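You operate a simulated robot arm through the tools that you are given. There is no shell and no other tool.

You run a simulated two-armed robot. Do the job below in one go: nothing can be reset, and whatever is moved stays where it is left.

JOB
Fit the chuck, open the tap under the dial, pump the tyre to 2 bar and close the tap.

It is judged by the outcome, as a careful person would: the job done as asked, and still so three seconds after it is handed in. It fails if anything else is knocked over, pushed out of place, dropped, spilled or broken.

ROBOT AND FRAMES
Two 7-joint arms with fingered hands on one trunk that stands fixed in place. Base frame: the origin is at the foot of the trunk, x ahead of it, y to its left, z up. Lengths are in m, angles in rad, forces in N, time in s.
The left shoulder is at [0.06, 0.177, 0.8], the right one opposite. Each reaches about 1 m from its shoulder. Payload 4 kg a hand.
The TCP of each hand is the grasp point between the finger pads, 0.037 m short of the fingertips. In the tool frame z runs along the fingers and y along their closing line. The gripper opens to 0.124 m; its body begins 0.043 m behind the TCP. The gripper is a hand of 3 fingers: y runs from the thumb to the fingers, the wrist lies at [-0.015, -0.108, -0.202] in the tool frame, and closing takes about 1.5 s.
Orientation is told as [roll, pitch, yaw] about the base's x, y, z axes, in that order, counted from this pose: with the fingers straight down and the wrist toward the robot, the tool's x, y and z point along [0, 1, 0], [1, 0, 0] and [0, 0, -1] of the base frame.

CONTROLS
- The arms move only by the tool move_arm. It takes "left_plan", "right_plan" or both (then of equal length, played together; a hand with none holds still); each is a list of rows, each a list of 6 numbers: the shift along the base's x, y, z in m, then the turn, a rotation vector about the base's x, y, z in rad. In form: [[x, y, z, ax, ay, az], ...]. A call has 1 to 20 rows; each row is the pose to reach, as a shift and turn from the pose commanded when the call began. "left_grip" and "right_grip" are, for a hand that has rows, the opening, from 0 (shut) to 1 (fully open), set as the call begins (left out, the last holds). Each row takes 0.2 s and may step no farther than 0.05 m and 0.15 rad from the row before; otherwise, or with a gripper value out of range, the whole call is refused. Where a pose cannot be reached the arm comes as near as it can. A force on the tool above 40 N (or 10 N above the force at the start of the call, whichever is more), or a blocked arm, ends the call early, and 0.2 s more pass. Each finger travels about 0.072 m/s and halts on what it meets, pressing with about 30 N; the grip force reading is that of the motor and also rises with nothing between the fingers. The clock runs only during rows and for 0.2 s after the last one: add rows that repeat a pose to give the fingers time. The reply holds the time, the measured pose of the TCP, the force on the tool along the base axes, the opening and the grip force, in the units named above and with some noise, with the torque about the TCP (base axes, N m) and any sound that the robot's microphone picked up.
- Cameras (640 x 400 px; columns grow to the right, rows downward): "scene" is now at [0.0559, 0.0057, 1.4563]; the picture's right is [0.07, -1.00, 0.00], its down [-0.62, -0.05, -0.78] and it looks along [0.78, 0.06, -0.62] (base axes); focal length 359 px, centre (320, 200). "left" rides on the left gripper at [-0.064, -0.076, -0.136] in its tool frame; the picture's right is [-0.84, -0.26, 0.48], its down [0.48, -0.76, 0.43] and it looks along [0.26, 0.60, 0.76] (tool axes); focal length 256 px, centre (320, 200). "right" rides on the right gripper at [0.064, -0.076, -0.137] in its tool frame; the picture's right is [-0.84, 0.26, -0.48], its down [-0.48, -0.76, 0.43] and it looks along [-0.25, 0.60, 0.76] (tool axes); focal length 256 px, centre (320, 200). There is no depth. A picture from a camera that has moved, and an enlarged one, comes with that camera's place and axes in the base frame and with its lens.
- grab_frame(camera): a new picture of that camera. It takes no simulated time.
- lift_body(by): slides the trunk up (or, below 0, down) by that many m; the arms and the scene camera ride with it, the base frame stays. It gives what a move gives, with no picture.
- set_grasp(shape, hand): the hand has 3 fingers and takes this shape, open, in about a second: jaw (thumb against the fingers, like two jaws); tri (thumb and two fingers); tip (a fingertip pinch); poke (one finger out to press); point (the index stretched); flat (the hand flat); cup (the hand cupped); fist (a fist). The gripper value then closes the fingers along that shape, each until it touches; the sizes above hold for jaw. It gives what a move gives, with no picture.
- aim_head(pan, tilt): turns the head with the scene camera to pan (to the left, within 1.501 rad either way) and tilt (down, from -0.506 to 1.204), counted from straight ahead of the robot. It gives what a move gives.
- close_up(camera, box): a new picture of the part [left, top, right, bottom] of that camera's present view, enlarged. It takes no simulated time.
- sign_off(): hands the job in; it is judged then, once.

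Places have to be worked out from the pictures, the camera data and where the tool is seen. Open the grippers and draw the arms clear of the work before you hand the job in, unless the task says otherwise.

The tools are called after ">>>" as name(argument=value, ...) on one line, values as JSON. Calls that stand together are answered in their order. move_arm: Moves the arms, as the interface text tells. Its arguments: {"type":"object","properties":{"left_plan":{"type":"array"},"left_grip":{"type":"number"},"right_plan":{"type":"array"},"right_grip":{"type":"number"}},"required":[]} The other tools are called the same way: lift_body (by) moves the trunk up or down; set_grasp (shape, hand) gives the hand a shape; aim_head (pan, tilt) turns the head that bears the scene camera; grab_frame (camera) takes a picture; close_up (camera, box) takes an enlarged picture of a part of a camera's view; sign_off () hands the job in.

At the start:

```text
t: 0.0
left_eef_pos: [0.5065, 0.3473, 1.0864]
left_ee_rot: [-0.001, 0.0, 0.001]
left_wrist_force: [0.8, -0.4, -0.3]
left_torque: [0.0, 0.01, 0.05]
left_opening: 0.1238
left_gripper_force: 0.0
left_shape: jaw
right_eef_pos: [0.6942, -0.0384, 1.1544]
right_ee_rot: [0.0, 0.0, -0.001]
right_wrist_force: [-0.5, -0.4, -0.2]
right_torque: [-0.02, -0.01, 0.01]
right_opening: 0.1237
right_gripper_force: 0.1
right_shape: jaw
trunk travel left (down, up): [-0.325, 0.265]
head pan, tilt (commanded): [0.075, 0.672]
```

scene: 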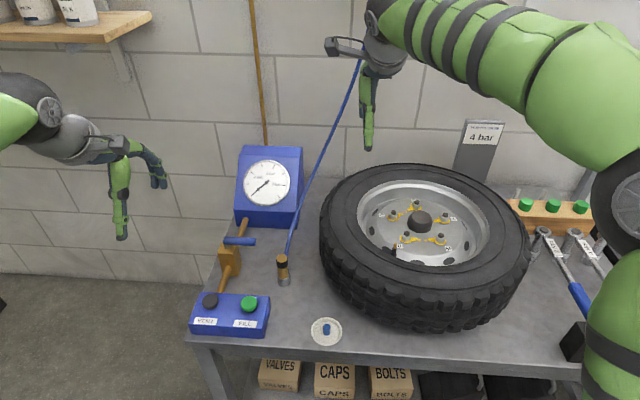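
right: 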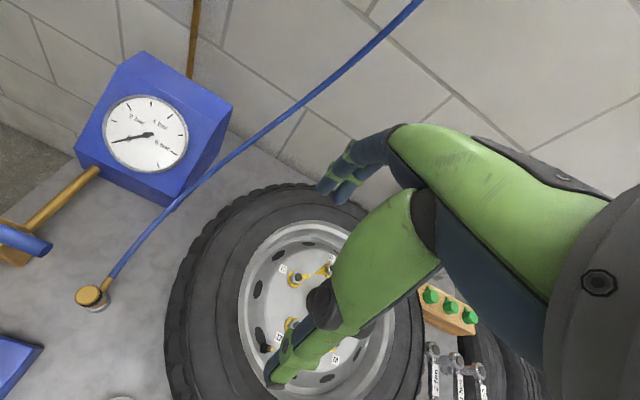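
left: 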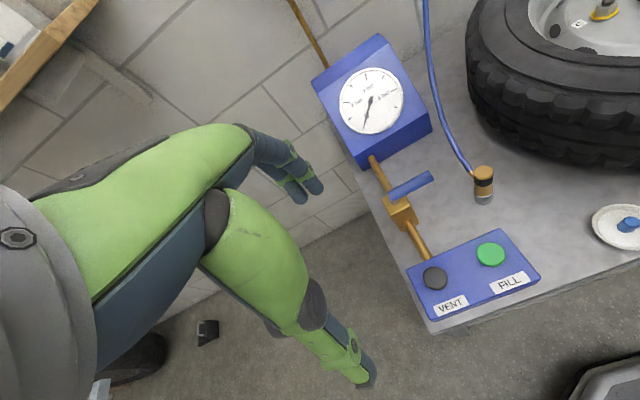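

The scene shows the dial box, a tap (blue lever) on the pipe below it, a VENT/FILL box, a chuck on a hose standing on the bench, and the wheel lying flat. I'll enlarge the important parts before moving.

>>> close_up(camera="scene", box=[180, 130, 360, 350])

>>> close_up(camera="scene", box=[320, 150, 540, 340])

>>> close_up(camera="left", box=[320, 120, 560, 330])

>>> close_up(camera="scene", box=[440, 100, 540, 200])

```text
1.82 times, centred on (270, 240) of scene
camera zoom: at [0.0559, 0.0057, 1.4563], right [0.07, -1.0, 0.0], down [-0.62, -0.05, -0.78], along [0.78, 0.06, -0.62], focal length 652 px, centre (411, 127)
```

zoom: 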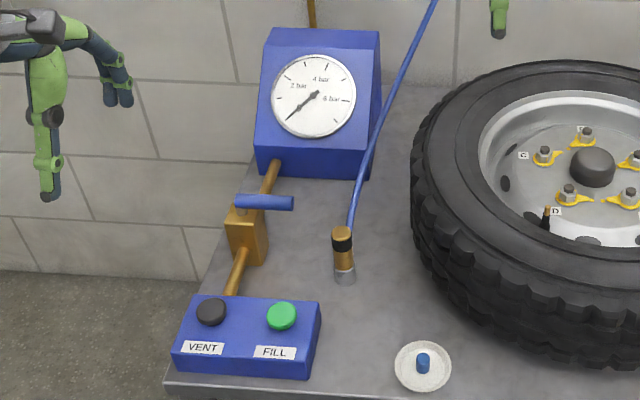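

```text
2.11 times, centred on (430, 245) of scene
camera zoom: at [0.0559, 0.0057, 1.4563], right [0.07, -1.0, 0.0], down [-0.62, -0.05, -0.78], along [0.78, 0.06, -0.62], focal length 755 px, centre (88, 105)
```

zoom: 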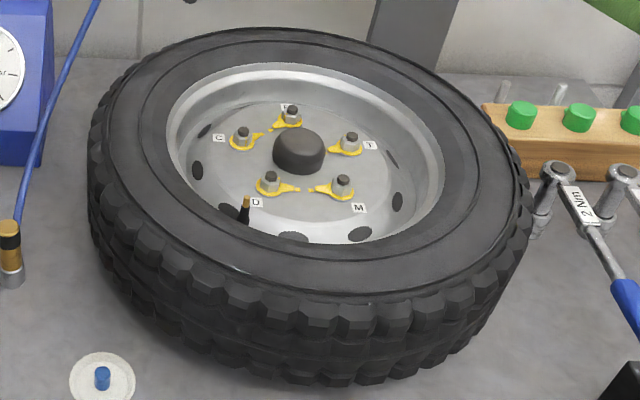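

```text
1.90 times, centred on (440, 225) of left
camera zoom: at [0.4319, 0.2833, 1.2224], right [-0.26, -0.84, -0.48], down [-0.76, 0.48, -0.43], along [0.6, 0.26, -0.76], focal length 488 px, centre (91, 152)
```

zoom: 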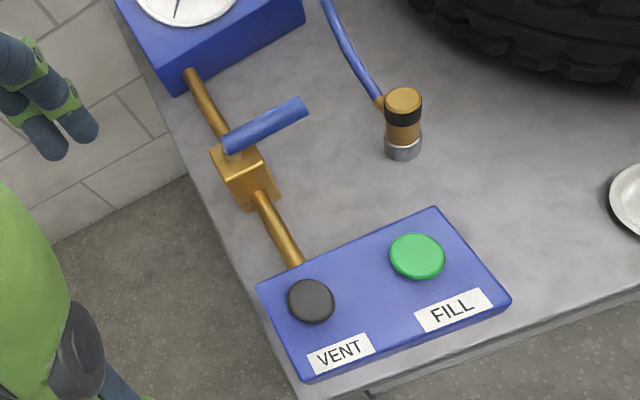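

```text
4.00 times, centred on (490, 150) of scene
camera zoom: at [0.0559, 0.0057, 1.4563], right [0.07, -1.0, 0.0], down [-0.62, -0.05, -0.78], along [0.78, 0.06, -0.62], focal length 1435 px, centre (-360, 400)
```

zoom: 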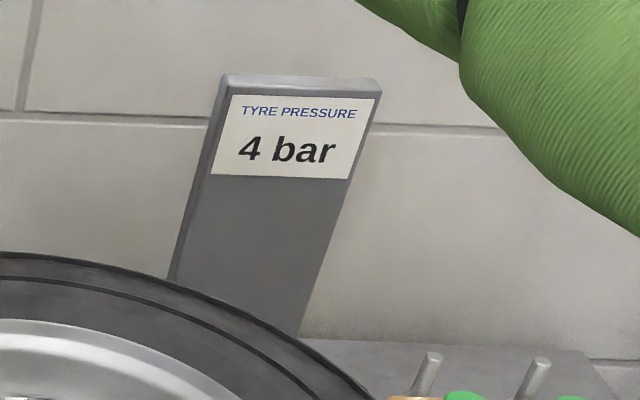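

I'll also enlarge the right camera's view, to triangulate the valve stem, and the parts around the tap and dial.

>>> close_up(camera="right", box=[230, 240, 400, 400])

>>> close_up(camera="right", box=[0, 40, 250, 330])

>>> close_up(camera="scene", box=[380, 190, 470, 280])

>>> close_up(camera="scene", box=[225, 140, 315, 230])

```text
2.50 times, centred on (315, 320) of right
camera zoom: at [0.6172, 0.0247, 1.2887], right [0.26, -0.84, 0.48], down [-0.76, -0.48, -0.43], along [0.6, -0.25, -0.76], focal length 640 px, centre (332, -100)
```

zoom: 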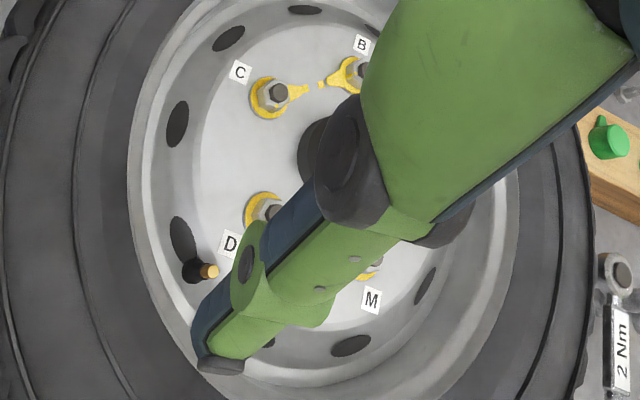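

```text
1.38 times, centred on (125, 185) of right
camera zoom: at [0.6172, 0.0247, 1.2887], right [0.26, -0.84, 0.48], down [-0.76, -0.48, -0.43], along [0.6, -0.25, -0.76], focal length 353 px, centre (589, 221)
```

zoom: 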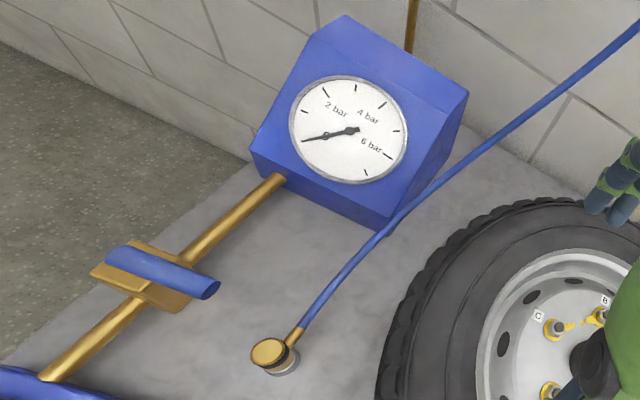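

```text
4.44 times, centred on (425, 235) of scene
camera zoom: at [0.0559, 0.0057, 1.4563], right [0.07, -1.0, 0.0], down [-0.62, -0.05, -0.78], along [0.78, 0.06, -0.62], focal length 1594 px, centre (-147, 44)
```

zoom: 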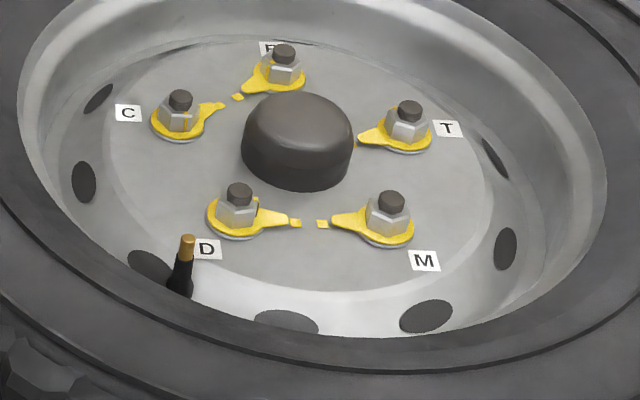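

```text
4.44 times, centred on (270, 185) of scene
camera zoom: at [0.0559, 0.0057, 1.4563], right [0.07, -1.0, 0.0], down [-0.62, -0.05, -0.78], along [0.78, 0.06, -0.62], focal length 1594 px, centre (542, 267)
```

zoom: 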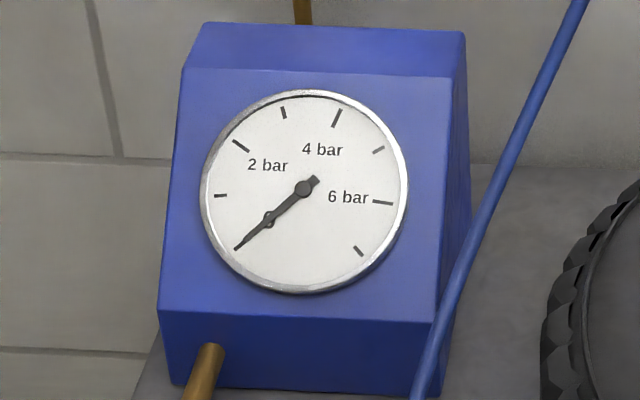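

Triangulating from the pictures:
- The chuck stands on the bench (z≈0.70) at about (0.65, 0.144), top about 0.79, with the hose leaving toward +x.
- The valve stem tip is at about (0.662, -0.127, 0.848).
- The tap lever runs crosswise from about (0.672, 0.292) to (0.682, 0.217), at z≈0.81.
- FILL is at about (0.535, 0.205, 0.76).

I'll bring the right hand back and turn it so its closing line runs along y.

>>> move_arm(right_plan=[[-0.02, 0.012, -0.008, 0, 0, 0.14], [-0.04, 0.024, -0.016, 0, 0, 0.28], [-0.06, 0.036, -0.024, 0, 0, 0.42], [-0.08, 0.048, -0.032, 0, 0, 0.56], [-0.1, 0.06, -0.04, 0, 0, 0.7], [-0.12, 0.072, -0.048, 0, 0, 0.84], [-0.14, 0.084, -0.056, 0, 0, 0.98], [-0.155, 0.096, -0.064, 0, 0, 1.12], [-0.17, 0.108, -0.072, 0, 0, 1.26], [-0.18, 0.12, -0.08, 0, 0, 1.4], [-0.19, 0.13, -0.09, 0, 0, 1.54], [-0.19, 0.13, -0.09, 0, 0, 1.571]], right_grip=0.6)

```text
t: 2.6
left_eef_pos: [0.5076, 0.348, 1.0874]
left_ee_rot: [0.0, 0.0, 0.0]
left_wrist_force: [-0.6, -0.7, 0.0]
left_torque: [0.0, -0.03, 0.02]
left_opening: 0.1235
left_gripper_force: 0.1
left_shape: jaw
right_eef_pos: [0.5031, 0.0931, 1.0642]
right_ee_rot: [0.001, 0.0, 1.574]
right_wrist_force: [-0.4, 0.1, -0.6]
right_torque: [0.03, 0.01, -0.02]
right_opening: 0.0749
right_gripper_force: 0.0
right_shape: jaw
trunk travel left (down, up): [-0.325, 0.265]
head pan, tilt (commanded): [0.075, 0.672]
```

The yaw is reached and the hand is about 0.075 m open. Now I'll tilt the fingers forward-down by about 40° and move to a standoff short of the chuck.

>>> move_arm(right_plan=[[0.0, 0.01, -0.02, 0, -0.14, 0], [0.0, 0.02, -0.04, 0, -0.28, 0], [0.0, 0.03, -0.06, 0, -0.42, 0], [0.0, 0.04, -0.08, 0, -0.56, 0], [0.01, 0.05, -0.1, 0, -0.698, 0], [0.02, 0.051, -0.12, 0, -0.698, 0]])

>>> grab_frame(camera="right")

>>> grab_frame(camera="scene")

>>> grab_frame(camera="left")

```text
t: 4.0
left_eef_pos: [0.5085, 0.3471, 1.0855]
left_ee_rot: [0.001, 0.001, 0.0]
left_wrist_force: [1.1, -0.2, -0.1]
left_torque: [-0.03, 0.03, 0.04]
left_opening: 0.1237
left_gripper_force: 0.1
left_shape: jaw
right_eef_pos: [0.5248, 0.1423, 0.9433]
right_ee_rot: [-0.697, -0.001, 1.572]
right_wrist_force: [1.0, -0.2, 0.3]
right_torque: [0.03, 0.0, 0.05]
right_opening: 0.0741
right_gripper_force: 0.1
right_shape: jaw
trunk travel left (down, up): [-0.325, 0.265]
head pan, tilt (commanded): [0.075, 0.672]
```

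```text
taken
camera right: at [0.388, 0.0647, 1.0056], right [0.33, 0.26, 0.91], down [0.65, -0.76, -0.02], along [0.68, 0.6, -0.42], focal length 256 px, centre (320, 200)
```

right: 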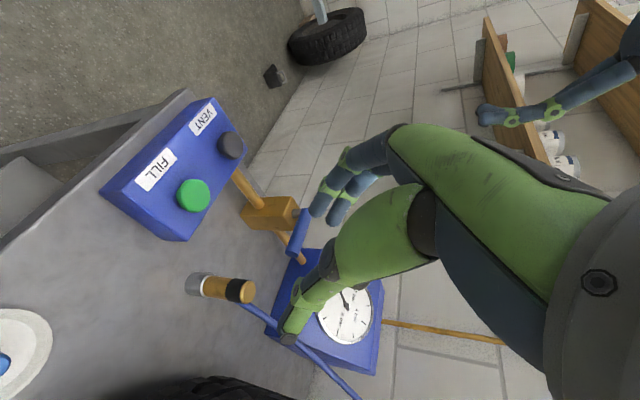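

```text
taken
camera scene: at [0.0569, 0.0049, 1.4562], right [0.07, -1.0, 0.0], down [-0.62, -0.05, -0.78], along [0.78, 0.06, -0.62], focal length 359 px, centre (320, 200)
```

scene: 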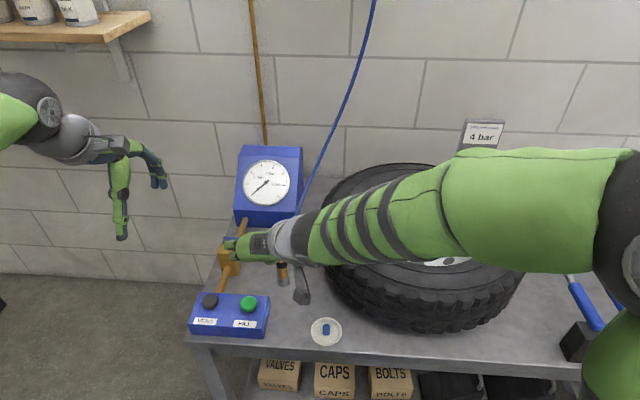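

```text
taken
camera left: at [0.4329, 0.2825, 1.2222], right [-0.26, -0.84, -0.48], down [-0.76, 0.48, -0.43], along [0.6, 0.26, -0.76], focal length 256 px, centre (320, 200)
```

left: 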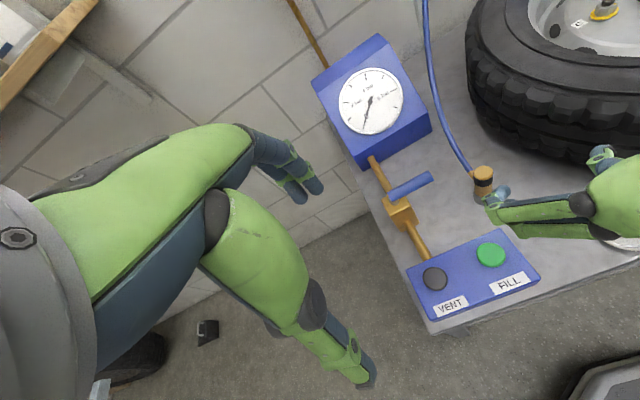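

From the right camera the chuck's axis is at about (0.648, 0.144), which agrees with the earlier estimate. I'll line up on the approach line 0.10 m short of it and check.

>>> move_arm(right_plan=[[0.02, 0.001, -0.025, 0, 0, 0], [0.04, 0.0015, -0.06, 0, 0, 0], [0.058, 0.0017, -0.1, 0, 0, 0], [0.058, 0.0017, -0.112, 0, 0, 0]])

>>> grab_frame(camera="right")

>>> close_up(camera="left", box=[380, 120, 620, 270])

>>> close_up(camera="scene", box=[200, 190, 360, 310])

```text
t: 5.0
left_eef_pos: [0.5071, 0.3481, 1.0863]
left_ee_rot: [-0.001, 0.001, 0.001]
left_wrist_force: [0.8, 0.0, -0.1]
left_torque: [-0.03, 0.0, 0.05]
left_opening: 0.1238
left_gripper_force: 0.1
left_shape: jaw
right_eef_pos: [0.5821, 0.1455, 0.8321]
right_ee_rot: [-0.697, -0.001, 1.571]
right_wrist_force: [0.3, 0.1, 0.2]
right_torque: [-0.02, -0.02, -0.03]
right_opening: 0.0745
right_gripper_force: 0.1
right_shape: jaw
trunk travel left (down, up): [-0.325, 0.265]
head pan, tilt (commanded): [0.075, 0.672]
```

```text
taken
camera right: at [0.4446, 0.068, 0.8935], right [0.33, 0.26, 0.91], down [0.65, -0.76, -0.02], along [0.68, 0.6, -0.42], focal length 256 px, centre (320, 200)
```

right: 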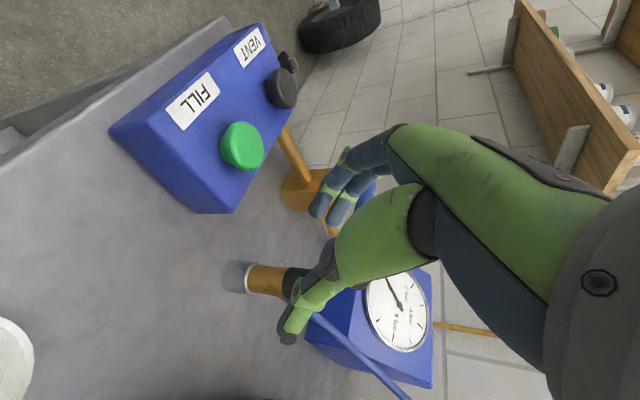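

```text
2.67 times, centred on (500, 195) of left
camera zoom: at [0.432, 0.2834, 1.2224], right [-0.26, -0.84, -0.48], down [-0.76, 0.48, -0.43], along [0.6, 0.26, -0.76], focal length 683 px, centre (-160, 213)
```

zoom: 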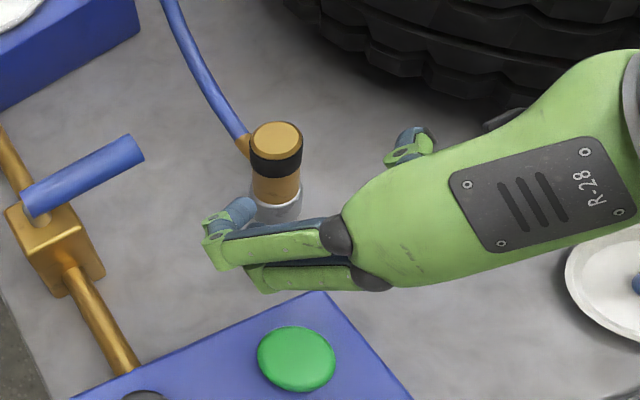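

```text
3.33 times, centred on (280, 250) of scene
camera zoom: at [0.056, 0.0058, 1.4563], right [0.07, -1.0, 0.0], down [-0.62, -0.05, -0.78], along [0.78, 0.06, -0.62], focal length 1196 px, centre (453, 33)
```

zoom: 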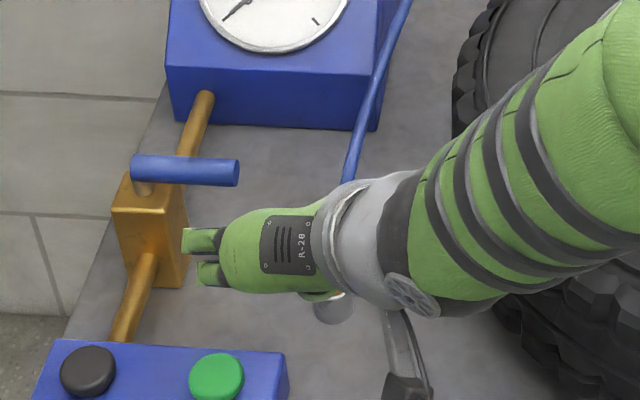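

The hand is open about 0.075 m and its axis points at the chuck. The lever tip stays more than 3 cm from the finger joints, so I'll advance part of the way and look again.

>>> move_arm(right_plan=[[0.012, 0.0, -0.0145, 0, 0, 0], [0.024, 0.0, -0.029, 0, 0, 0], [0.037, 0.0, -0.044, 0, 0, 0]])

>>> close_up(camera="right", box=[180, 120, 440, 400])

>>> close_up(camera="left", box=[400, 120, 580, 240])

```text
t: 5.8
left_eef_pos: [0.5065, 0.3485, 1.0854]
left_ee_rot: [0.0, 0.0, 0.001]
left_wrist_force: [-0.2, 0.0, -1.1]
left_torque: [-0.02, 0.0, 0.0]
left_opening: 0.1239
left_gripper_force: 0.0
left_shape: jaw
right_eef_pos: [0.6204, 0.1446, 0.7865]
right_ee_rot: [-0.698, 0.001, 1.571]
right_wrist_force: [-0.3, -0.4, -0.3]
right_torque: [0.0, 0.01, 0.01]
right_opening: 0.0743
right_gripper_force: 0.1
right_shape: jaw
trunk travel left (down, up): [-0.325, 0.265]
head pan, tilt (commanded): [0.075, 0.672]
```

```text
1.43 times, centred on (310, 260) of right
camera zoom: at [0.4815, 0.068, 0.8492], right [0.33, 0.26, 0.91], down [0.65, -0.76, -0.02], along [0.68, 0.6, -0.42], focal length 366 px, centre (334, 114)
```

zoom: 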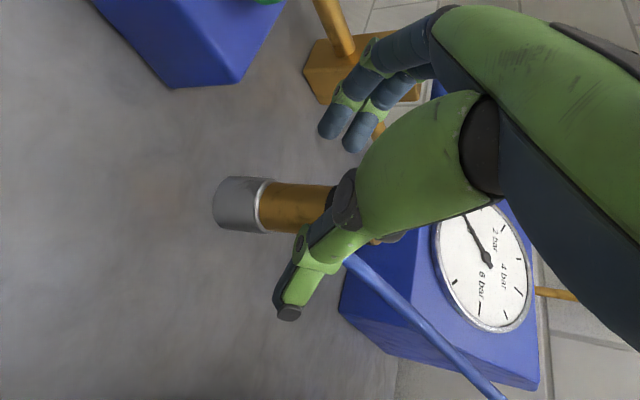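

```text
3.33 times, centred on (490, 180) of left
camera zoom: at [0.4321, 0.2832, 1.2224], right [-0.26, -0.84, -0.48], down [-0.76, 0.48, -0.43], along [0.6, 0.26, -0.76], focal length 853 px, centre (-247, 267)
```

zoom: 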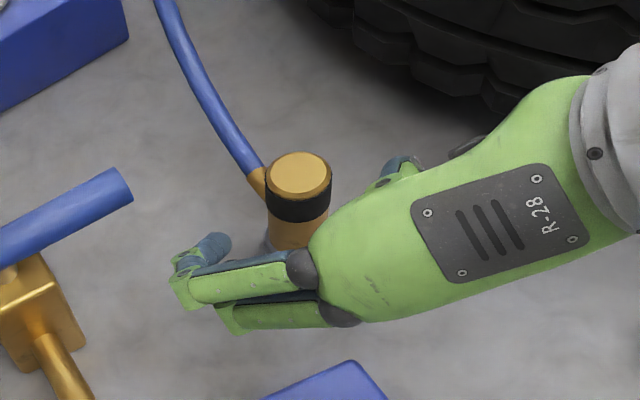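

The chuck sits centred between thumb and fingers with clearance all round. I'll make the last advance, stopping slightly short so the palm doesn't touch the chuck's top, then check.

>>> move_arm(right_plan=[[0.008, 0.0, -0.01, 0, 0, 0], [0.016, 0.0, -0.02, 0, 0, 0], [0.0245, 0.0, -0.029, 0, 0, 0], [0.0245, 0.0, -0.029, 0, 0, 0]])

>>> close_up(camera="right", box=[180, 120, 440, 400])

>>> close_up(camera="left", box=[400, 120, 580, 240])

```text
t: 6.8
left_eef_pos: [0.5071, 0.3481, 1.0866]
left_ee_rot: [0.0, 0.0, -0.002]
left_wrist_force: [0.7, -0.4, -1.2]
left_torque: [-0.01, -0.02, -0.02]
left_opening: 0.1236
left_gripper_force: 0.1
left_shape: jaw
right_eef_pos: [0.6441, 0.1445, 0.7582]
right_ee_rot: [-0.699, -0.001, 1.574]
right_wrist_force: [0.5, 0.4, -0.1]
right_torque: [-0.02, 0.01, -0.01]
right_opening: 0.0745
right_gripper_force: 0.0
right_shape: jaw
trunk travel left (down, up): [-0.325, 0.265]
head pan, tilt (commanded): [0.075, 0.672]
```

```text
1.43 times, centred on (310, 260) of right
camera zoom: at [0.5059, 0.0685, 0.8198], right [0.33, 0.26, 0.91], down [0.65, -0.76, -0.02], along [0.68, 0.6, -0.42], focal length 366 px, centre (334, 114)
```

zoom: 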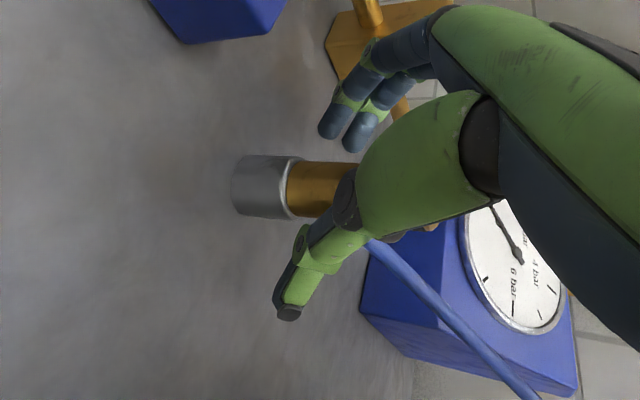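

```text
3.33 times, centred on (490, 180) of left
camera zoom: at [0.432, 0.2833, 1.2224], right [-0.26, -0.84, -0.48], down [-0.76, 0.48, -0.43], along [0.6, 0.26, -0.76], focal length 853 px, centre (-247, 267)
```

zoom: 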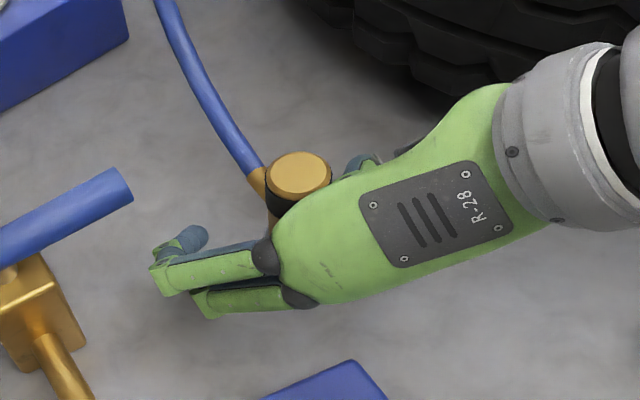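

Readings show no contact and the chuck's axis passes through the grasp point. I'll close the fingers on it while holding the pose.

>>> move_arm(right_plan=[[0, 0, 0, 0, 0, 0], [0, 0, 0, 0, 0, 0], [0, 0, 0, 0, 0, 0], [0, 0, 0, 0, 0, 0], [0, 0, 0, 0, 0, 0], [0, 0, 0, 0, 0, 0]], right_grip=0.1)

>>> close_up(camera="right", box=[180, 120, 440, 400])

>>> close_up(camera="left", box=[400, 120, 580, 240])

```text
t: 8.2
left_eef_pos: [0.5088, 0.3472, 1.0866]
left_ee_rot: [-0.001, 0.001, 0.0]
left_wrist_force: [0.1, 0.3, 0.2]
left_torque: [0.0, -0.04, -0.04]
left_opening: 0.1238
left_gripper_force: 0.1
left_shape: jaw
right_eef_pos: [0.6433, 0.1435, 0.7575]
right_ee_rot: [-0.698, 0.002, 1.57]
right_wrist_force: [-3.9, -13.6, 1.5]
right_torque: [0.32, -0.04, 0.08]
right_opening: 0.026
right_gripper_force: 29.7
right_shape: jaw
trunk travel left (down, up): [-0.325, 0.265]
head pan, tilt (commanded): [0.075, 0.672]
```

```text
1.43 times, centred on (310, 260) of right
camera zoom: at [0.5055, 0.067, 0.82], right [0.33, 0.26, 0.91], down [0.65, -0.76, -0.02], along [0.68, 0.6, -0.42], focal length 366 px, centre (334, 114)
```

zoom: 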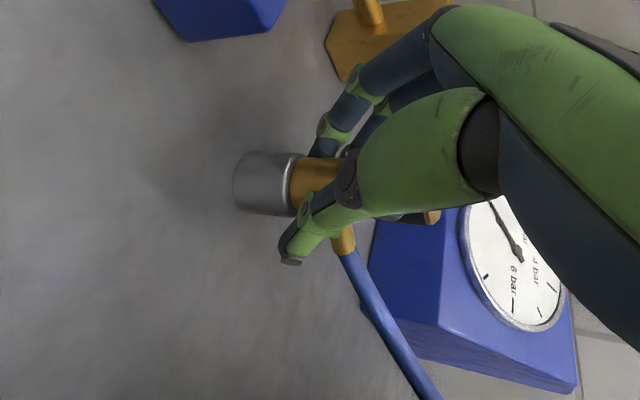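

```text
3.33 times, centred on (490, 180) of left
camera zoom: at [0.4316, 0.2822, 1.2228], right [-0.26, -0.84, -0.48], down [-0.76, 0.48, -0.43], along [0.6, 0.26, -0.76], focal length 853 px, centre (-247, 267)
```

zoom: 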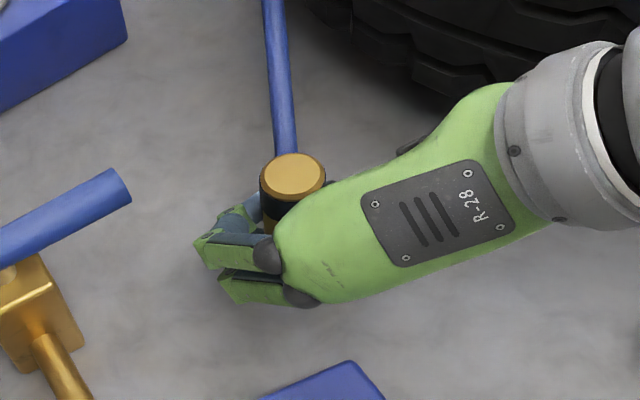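

The grip reads 30 N at 0.026 m opening, so the chuck is held. I'll lift it straight up in small steps and watch the force.

>>> move_arm(right_plan=[[0, 0, 0.005, 0, 0, 0], [0, 0, 0.012, 0, 0, 0], [0, 0, 0.02, 0, 0, 0], [0, 0, 0.03, 0, 0, 0], [0, 0, 0.03, 0, 0, 0]])

>>> grab_frame(camera="right")

>>> close_up(camera="left", box=[400, 120, 580, 240])

```text
t: 9.4
left_eef_pos: [0.5074, 0.3472, 1.0861]
left_ee_rot: [0.0, 0.0, 0.002]
left_wrist_force: [-0.3, 0.1, 0.1]
left_torque: [0.03, 0.0, -0.01]
left_opening: 0.1243
left_gripper_force: 0.0
left_shape: jaw
right_eef_pos: [0.6427, 0.1452, 0.7903]
right_ee_rot: [-0.696, 0.001, 1.572]
right_wrist_force: [-0.6, 0.1, -1.3]
right_torque: [-0.06, -0.01, 0.01]
right_opening: 0.0194
right_gripper_force: 29.7
right_shape: jaw
trunk travel left (down, up): [-0.325, 0.265]
head pan, tilt (commanded): [0.075, 0.672]
```

```text
taken
camera right: at [0.5059, 0.0686, 0.851], right [0.33, 0.26, 0.91], down [0.65, -0.76, -0.02], along [0.68, 0.6, -0.42], focal length 256 px, centre (320, 200)
```

right: 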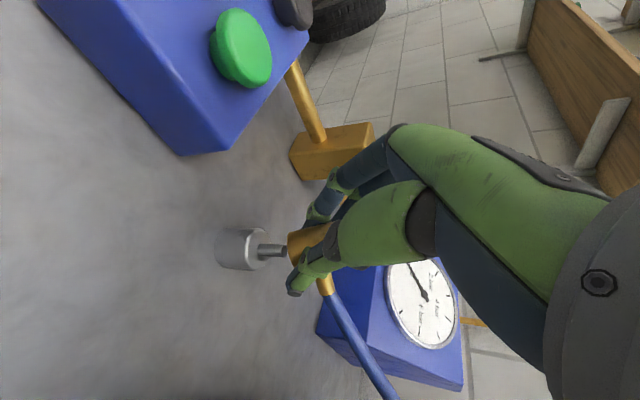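

```text
3.33 times, centred on (490, 180) of left
camera zoom: at [0.432, 0.2836, 1.2224], right [-0.26, -0.84, -0.48], down [-0.76, 0.48, -0.43], along [0.6, 0.26, -0.76], focal length 853 px, centre (-247, 267)
```

zoom: 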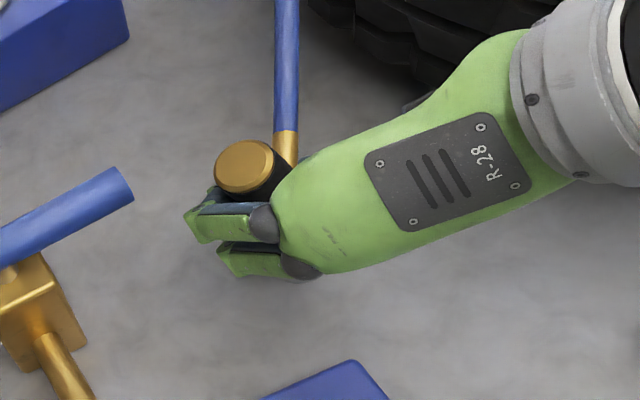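

The chuck came off a fixed parking post, but it seems to have tilted in the grip, with its top leaning toward +y. I'll take a closer look at how it sits in the hand.

>>> close_up(camera="right", box=[220, 160, 400, 320])

>>> close_up(camera="left", box=[430, 130, 520, 210])

>>> close_up(camera="scene", box=[200, 190, 360, 310])

```text
2.50 times, centred on (310, 240) of right
camera zoom: at [0.5059, 0.0686, 0.851], right [0.33, 0.26, 0.91], down [0.65, -0.76, -0.02], along [0.68, 0.6, -0.42], focal length 640 px, centre (345, 100)
```

zoom: 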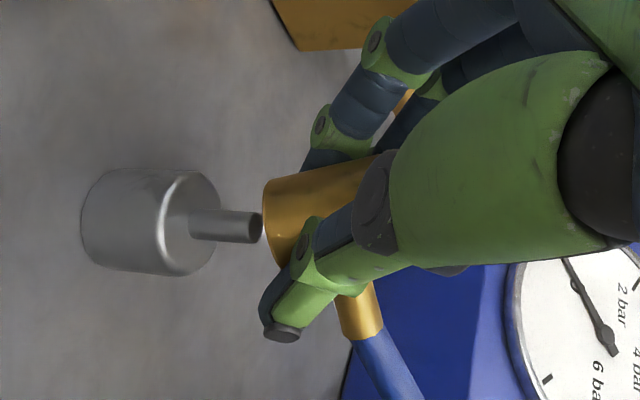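

```text
5.00 times, centred on (475, 170) of left
camera zoom: at [0.432, 0.2836, 1.2224], right [-0.26, -0.84, -0.48], down [-0.76, 0.48, -0.43], along [0.6, 0.26, -0.76], focal length 1280 px, centre (-455, 350)
```

zoom: 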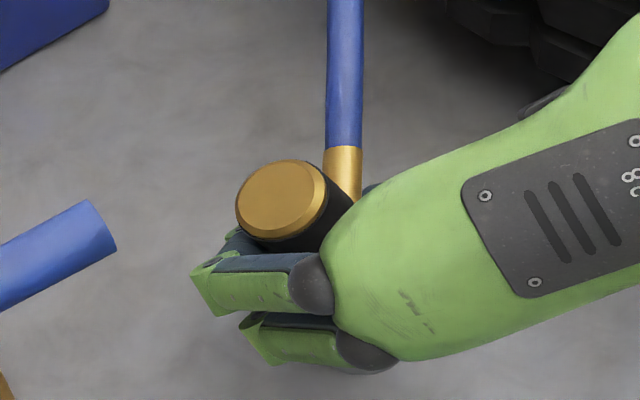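

```text
3.33 times, centred on (280, 250) of scene
camera zoom: at [0.056, 0.0059, 1.4563], right [0.07, -1.0, 0.0], down [-0.62, -0.05, -0.78], along [0.78, 0.06, -0.62], focal length 1196 px, centre (453, 33)
```

zoom: 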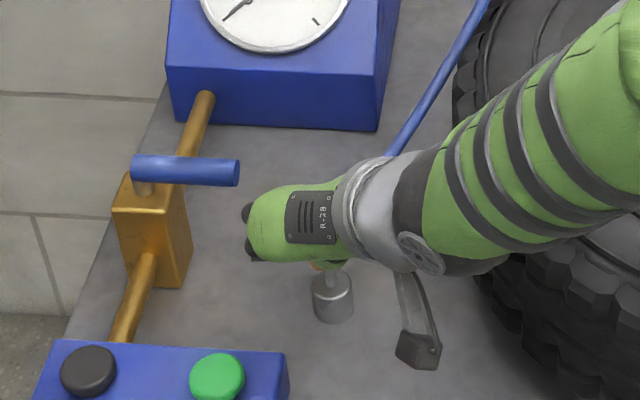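

The chuck's axis leans roughly 25–30° from vertical, and its body is only about 0.06 m long because the silver part is the parking post. I'll move the left arm so its camera sees this from the side, then decide how to straighten it.

>>> move_arm(left_plan=[[-0.008, 0.015, -0.026, 0, 0, -0.149], [-0.016, 0.03, -0.053, 0, 0, -0.298], [-0.024, 0.044, -0.08, 0, 0, -0.447], [-0.032, 0.059, -0.106, 0, 0, -0.596], [-0.04, 0.074, -0.133, 0, 0, -0.745], [-0.049, 0.089, -0.16, 0, 0, -0.894], [-0.057, 0.103, -0.186, 0, 0, -1.043]])

>>> grab_frame(camera="left")

```text
t: 11.0
left_eef_pos: [0.4516, 0.4516, 0.9005]
left_ee_rot: [0.0, 0.0, -1.043]
left_wrist_force: [-0.4, -0.2, 0.4]
left_torque: [0.01, 0.02, 0.04]
left_opening: 0.1236
left_gripper_force: 0.1
left_shape: jaw
right_eef_pos: [0.6443, 0.1454, 0.7904]
right_ee_rot: [-0.697, 0.0, 1.572]
right_wrist_force: [-0.2, -0.9, -1.1]
right_torque: [-0.04, 0.02, -0.02]
right_opening: 0.0193
right_gripper_force: 30.2
right_shape: jaw
trunk travel left (down, up): [-0.325, 0.265]
head pan, tilt (commanded): [0.075, 0.672]
```

```text
taken
camera left: at [0.3579, 0.4845, 1.0363], right [-0.85, -0.2, -0.48], down [0.03, 0.9, -0.44], along [0.52, -0.39, -0.76], focal length 256 px, centre (320, 200)
```

left: 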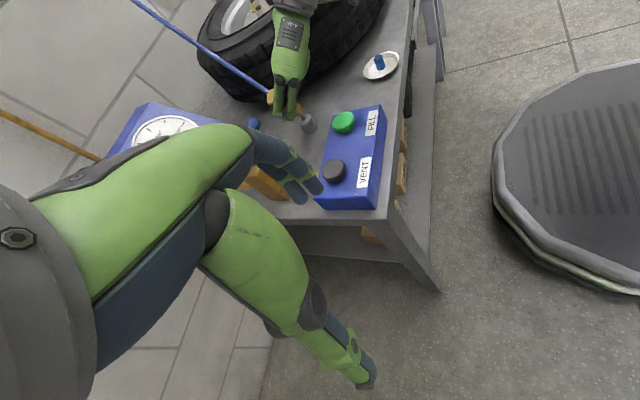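

>>> close_up(camera="left", box=[220, 50, 340, 150])

>>> close_up(camera="left", box=[255, 70, 325, 140])

```text
4.00 times, centred on (280, 100) of left
camera zoom: at [0.3579, 0.4845, 1.0363], right [-0.85, -0.2, -0.48], down [0.03, 0.9, -0.44], along [0.52, -0.39, -0.76], focal length 1024 px, centre (480, 600)
```

zoom: 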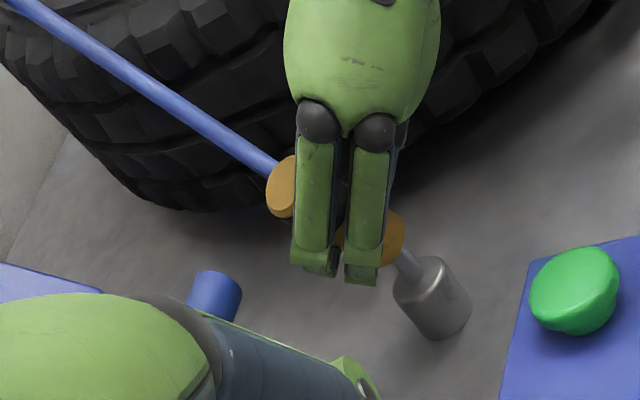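

```text
5.71 times, centred on (290, 105) of left
camera zoom: at [0.3579, 0.4845, 1.0363], right [-0.85, -0.2, -0.48], down [0.03, 0.9, -0.44], along [0.52, -0.39, -0.76], focal length 1463 px, centre (491, 743)
```

zoom: 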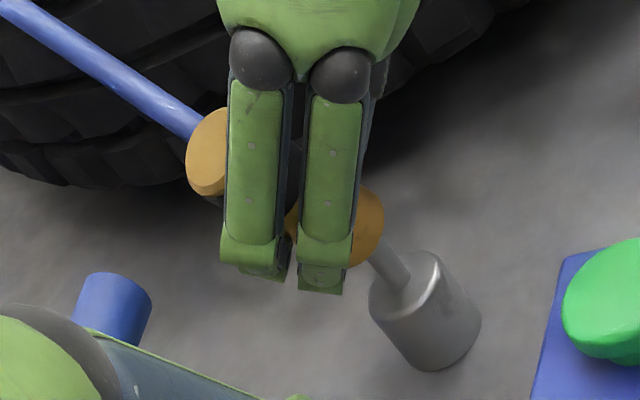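

Combining the two left views with the right view, the chuck's axis leans about 22°, with its bottom near (0.646, 0.146, 0.757). I'll raise the hand slightly and rotate it to make the chuck vertical. Then I can set it back on its post and re-grip it with the fingers straight down.

>>> move_arm(right_plan=[[-0.001, -0.002, 0.012, 0, 0, 0], [-0.002, -0.005, 0.015, 0.111, -0.064, 0], [-0.003, -0.008, 0.015, 0.222, -0.127, 0], [-0.004, -0.012, 0.015, 0.333, -0.191, 0], [-0.004, -0.012, 0.015, 0.333, -0.191, 0]])

>>> close_up(camera="left", box=[235, 50, 325, 140])

>>> close_up(camera="right", box=[200, 140, 400, 320])

>>> close_up(camera="scene", box=[220, 200, 360, 310])

```text
t: 12.2
left_eef_pos: [0.4503, 0.451, 0.9015]
left_ee_rot: [0.0, 0.001, -1.042]
left_wrist_force: [0.8, -0.1, 0.5]
left_torque: [0.01, 0.02, 0.0]
left_opening: 0.1239
left_gripper_force: 0.1
left_shape: jaw
right_eef_pos: [0.6387, 0.1323, 0.8034]
right_ee_rot: [-0.897, -0.332, 1.606]
right_wrist_force: [-0.4, -0.4, -1.9]
right_torque: [0.0, 0.05, 0.03]
right_opening: 0.0195
right_gripper_force: 30.3
right_shape: jaw
trunk travel left (down, up): [-0.325, 0.265]
head pan, tilt (commanded): [0.075, 0.672]
```

```text
4.44 times, centred on (280, 95) of left
camera zoom: at [0.3581, 0.4837, 1.0368], right [-0.85, -0.2, -0.48], down [0.03, 0.9, -0.43], along [0.52, -0.39, -0.76], focal length 1138 px, centre (498, 667)
```

zoom: 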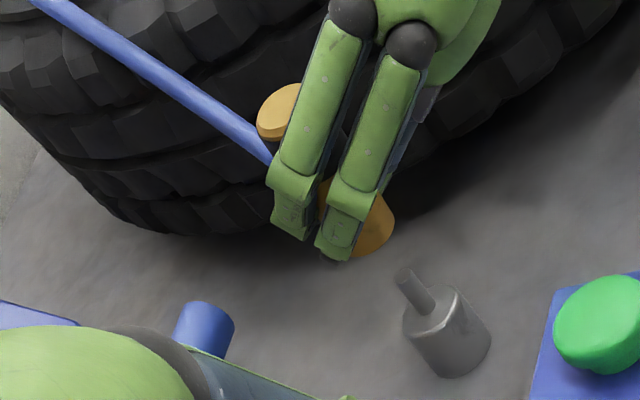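

```text
2.22 times, centred on (300, 230) of right
camera zoom: at [0.4948, 0.0434, 0.8108], right [0.15, -0.06, 0.99], down [0.67, -0.73, -0.15], along [0.73, 0.68, -0.07], focal length 569 px, centre (364, 133)
```

zoom: 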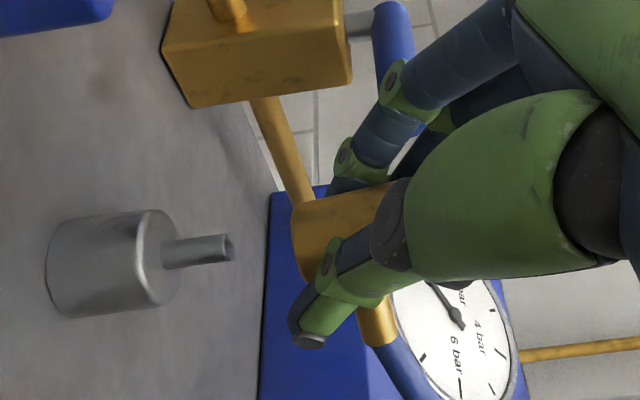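

```text
3.64 times, centred on (290, 255) of scene
camera zoom: at [0.0561, 0.0057, 1.4563], right [0.07, -1.0, 0.0], down [-0.62, -0.05, -0.78], along [0.78, 0.06, -0.62], focal length 1304 px, centre (429, 0)
```

zoom: 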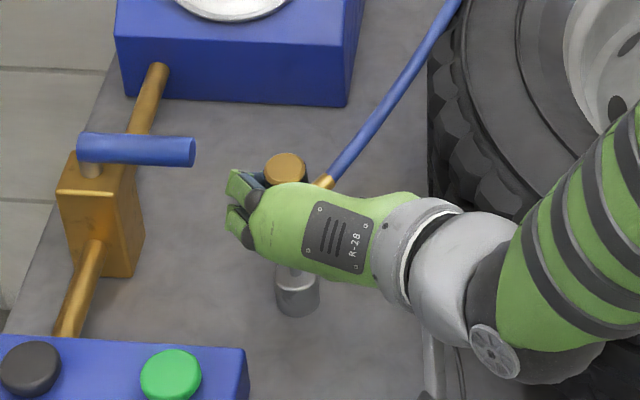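

The chuck is now nearly vertical, within about 3°, and roughly 2 mm off the post's axis. I'll shift by that and lower it partway onto the post.

>>> move_arm(right_plan=[[-0.002, 0.002, 0.0, 0, 0, 0], [-0.002, 0.002, -0.008, 0, 0, 0], [-0.002, 0.002, -0.016, 0, 0, 0], [-0.002, 0.002, -0.021, 0, 0, 0]])

>>> close_up(camera="left", box=[235, 50, 325, 140])

>>> close_up(camera="right", box=[200, 140, 400, 320])

>>> close_up(camera="scene", box=[250, 220, 330, 300])

```text
t: 13.2
left_eef_pos: [0.4505, 0.4513, 0.8998]
left_ee_rot: [-0.001, 0.0, -1.041]
left_wrist_force: [-0.7, -0.1, 0.1]
left_torque: [-0.01, 0.01, 0.01]
left_opening: 0.1237
left_gripper_force: 0.1
left_shape: jaw
right_eef_pos: [0.6384, 0.135, 0.7828]
right_ee_rot: [-0.899, -0.329, 1.603]
right_wrist_force: [0.4, -1.0, -1.0]
right_torque: [-0.01, 0.0, -0.02]
right_opening: 0.0196
right_gripper_force: 29.7
right_shape: jaw
trunk travel left (down, up): [-0.325, 0.265]
head pan, tilt (commanded): [0.075, 0.672]
```

```text
4.44 times, centred on (280, 95) of left
camera zoom: at [0.358, 0.4837, 1.0368], right [-0.85, -0.2, -0.48], down [0.03, 0.9, -0.43], along [0.52, -0.39, -0.76], focal length 1138 px, centre (498, 667)
```

zoom: 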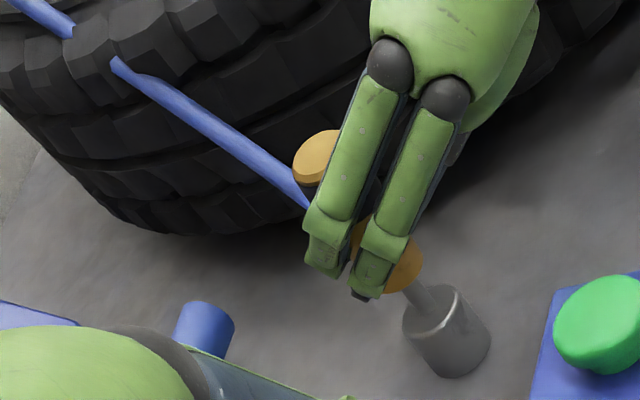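

```text
2.22 times, centred on (300, 230) of right
camera zoom: at [0.4933, 0.0453, 0.7899], right [0.15, -0.06, 0.99], down [0.67, -0.73, -0.15], along [0.73, 0.68, -0.07], focal length 569 px, centre (364, 133)
```

zoom: 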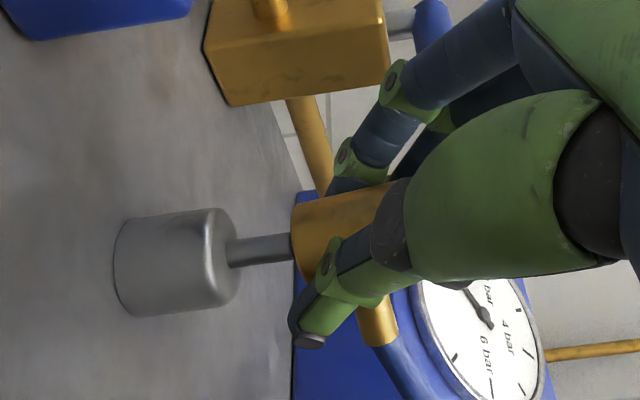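

```text
5.00 times, centred on (290, 260) of scene
camera zoom: at [0.056, 0.0057, 1.4563], right [0.07, -1.0, 0.0], down [-0.62, -0.05, -0.78], along [0.78, 0.06, -0.62], focal length 1793 px, centre (470, -100)
```

zoom: 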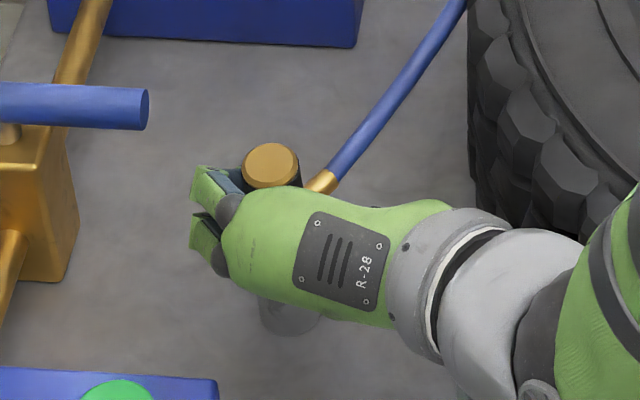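

The post tip now lines up with the chuck's bottom bore in both views. I'll lower in small steps and watch the force.

>>> move_arm(right_plan=[[0, 0, -0.004, 0, 0, 0], [0, 0, -0.008, 0, 0, 0], [0, 0, -0.011, 0, 0, 0]])

>>> close_up(camera="right", box=[200, 140, 400, 320])

>>> close_up(camera="left", box=[245, 60, 325, 140])

```text
t: 14.0
left_eef_pos: [0.4511, 0.4522, 0.8994]
left_ee_rot: [0.0, 0.0, -1.041]
left_wrist_force: [-0.3, 0.0, 0.4]
left_torque: [-0.01, -0.03, 0.0]
left_opening: 0.1237
left_gripper_force: 0.0
left_shape: jaw
right_eef_pos: [0.6378, 0.1346, 0.771]
right_ee_rot: [-0.898, -0.33, 1.604]
right_wrist_force: [-0.4, -0.3, -2.2]
right_torque: [0.02, -0.02, 0.03]
right_opening: 0.0195
right_gripper_force: 30.3
right_shape: jaw
trunk travel left (down, up): [-0.325, 0.265]
head pan, tilt (commanded): [0.075, 0.672]
```

```text
2.22 times, centred on (300, 230) of right
camera zoom: at [0.4935, 0.0453, 0.779], right [0.15, -0.06, 0.99], down [0.67, -0.73, -0.15], along [0.73, 0.68, -0.07], focal length 569 px, centre (364, 133)
```

zoom: 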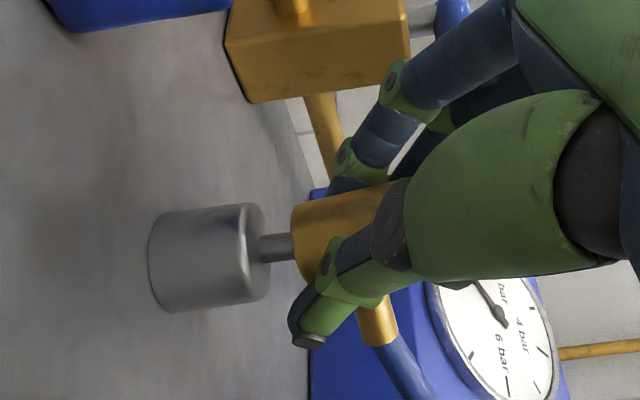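

```text
5.00 times, centred on (285, 100) of left
camera zoom: at [0.358, 0.4837, 1.0368], right [-0.85, -0.2, -0.48], down [0.03, 0.9, -0.43], along [0.52, -0.39, -0.76], focal length 1280 px, centre (495, 700)
```

zoom: 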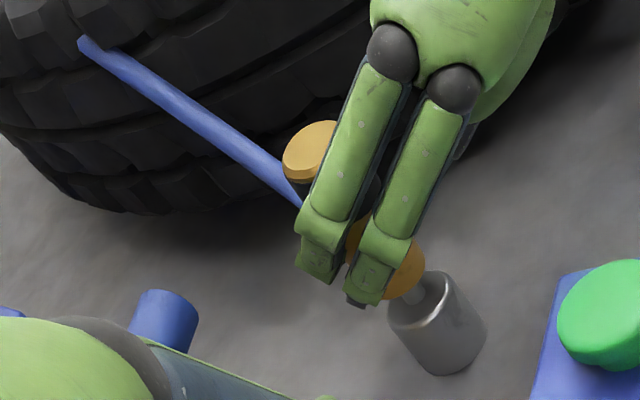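

The post is sliding into the chuck with no force. I'll lower the remaining 1 cm or so until the chuck rests on the silver base.

>>> move_arm(right_plan=[[0, 0, -0.004, 0, 0, 0], [0, 0, -0.008, 0, 0, 0], [0, 0, -0.0105, 0, 0, 0]])

>>> close_up(camera="right", box=[200, 140, 400, 320])

>>> close_up(camera="left", box=[245, 60, 325, 140])

```text
t: 14.8
left_eef_pos: [0.4524, 0.4507, 0.9007]
left_ee_rot: [-0.002, -0.001, -1.041]
left_wrist_force: [0.0, -0.6, 0.0]
left_torque: [0.0, -0.03, -0.03]
left_opening: 0.1236
left_gripper_force: 0.1
left_shape: jaw
right_eef_pos: [0.6382, 0.1344, 0.7618]
right_ee_rot: [-0.894, -0.332, 1.604]
right_wrist_force: [1.4, -0.6, -1.2]
right_torque: [-0.02, 0.03, 0.0]
right_opening: 0.0193
right_gripper_force: 30.1
right_shape: jaw
trunk travel left (down, up): [-0.325, 0.265]
head pan, tilt (commanded): [0.075, 0.672]
```

```text
2.22 times, centred on (300, 230) of right
camera zoom: at [0.4931, 0.0455, 0.7681], right [0.15, -0.06, 0.99], down [0.67, -0.73, -0.15], along [0.73, 0.68, -0.07], focal length 569 px, centre (364, 133)
```

zoom: 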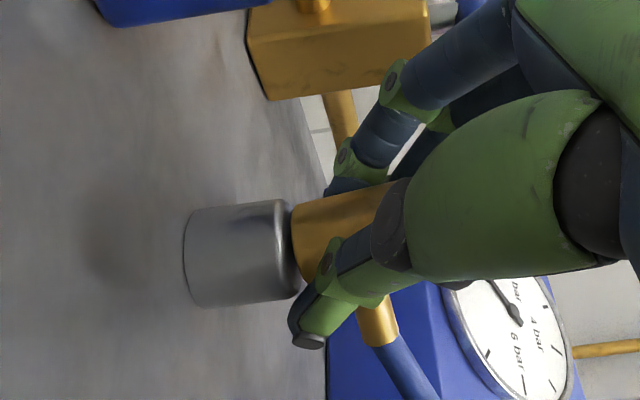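

```text
5.00 times, centred on (285, 100) of left
camera zoom: at [0.3581, 0.4837, 1.0368], right [-0.85, -0.2, -0.48], down [0.03, 0.9, -0.43], along [0.52, -0.39, -0.76], focal length 1280 px, centre (495, 700)
```

zoom: 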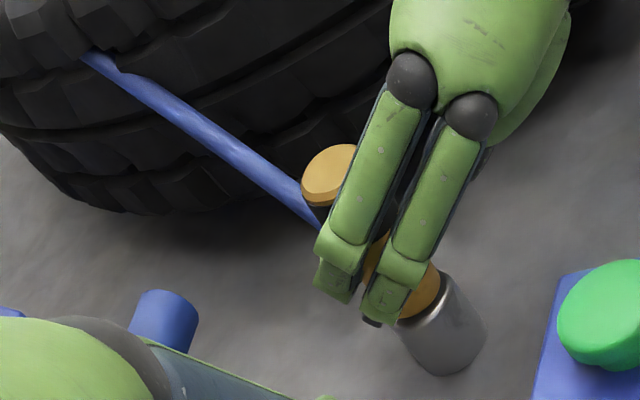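

The chuck is down on the base with the post fully inside. I'll open the hand, holding still, then check that the chuck stands upright.

>>> move_arm(right_plan=[[0, 0, -0.0015, 0, 0, 0], [0, 0, -0.0015, 0, 0, 0], [0, 0, -0.0015, 0, 0, 0], [0, 0, -0.0015, 0, 0, 0], [0, 0, -0.0015, 0, 0, 0], [0, 0, -0.0015, 0, 0, 0]], right_grip=0.85)

>>> close_up(camera="right", box=[200, 140, 400, 320])

>>> close_up(camera="left", box=[245, 60, 325, 140])

>>> close_up(camera="scene", box=[250, 220, 330, 300])

```text
t: 16.2
left_eef_pos: [0.4506, 0.4517, 0.9009]
left_ee_rot: [0.0, -0.001, -1.042]
left_wrist_force: [0.6, 0.1, -0.4]
left_torque: [0.0, 0.01, 0.02]
left_opening: 0.1235
left_gripper_force: 0.1
left_shape: jaw
right_eef_pos: [0.638, 0.135, 0.7606]
right_ee_rot: [-0.897, -0.328, 1.605]
right_wrist_force: [-0.7, -0.3, -0.9]
right_torque: [-0.02, 0.0, -0.01]
right_opening: 0.1055
right_gripper_force: 0.1
right_shape: jaw
trunk travel left (down, up): [-0.325, 0.265]
head pan, tilt (commanded): [0.075, 0.672]
```

```text
2.22 times, centred on (300, 230) of right
camera zoom: at [0.4929, 0.0455, 0.7668], right [0.15, -0.06, 0.99], down [0.67, -0.73, -0.15], along [0.73, 0.68, -0.07], focal length 569 px, centre (364, 133)
```

zoom: 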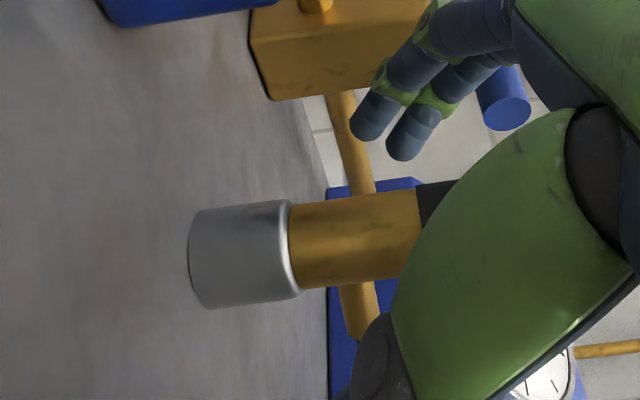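

```text
5.00 times, centred on (285, 100) of left
camera zoom: at [0.3579, 0.4837, 1.0369], right [-0.85, -0.2, -0.48], down [0.03, 0.9, -0.43], along [0.52, -0.39, -0.76], focal length 1280 px, centre (495, 700)
```

zoom: 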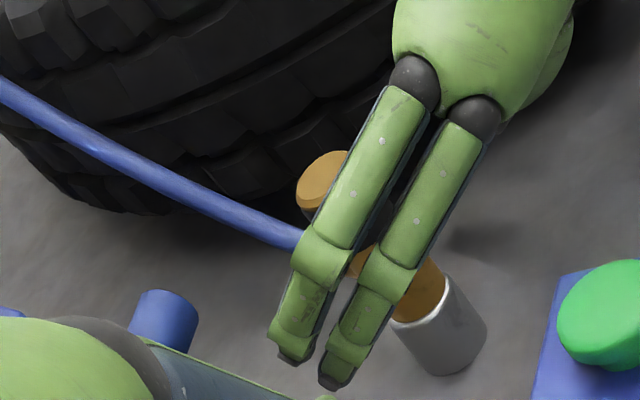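

```text
5.00 times, centred on (290, 260) of scene
camera zoom: at [0.0559, 0.0057, 1.4563], right [0.07, -1.0, 0.0], down [-0.62, -0.05, -0.78], along [0.78, 0.06, -0.62], focal length 1793 px, centre (470, -100)
```

zoom: 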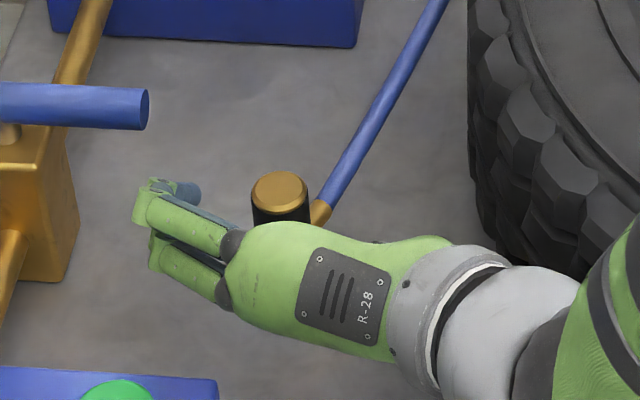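

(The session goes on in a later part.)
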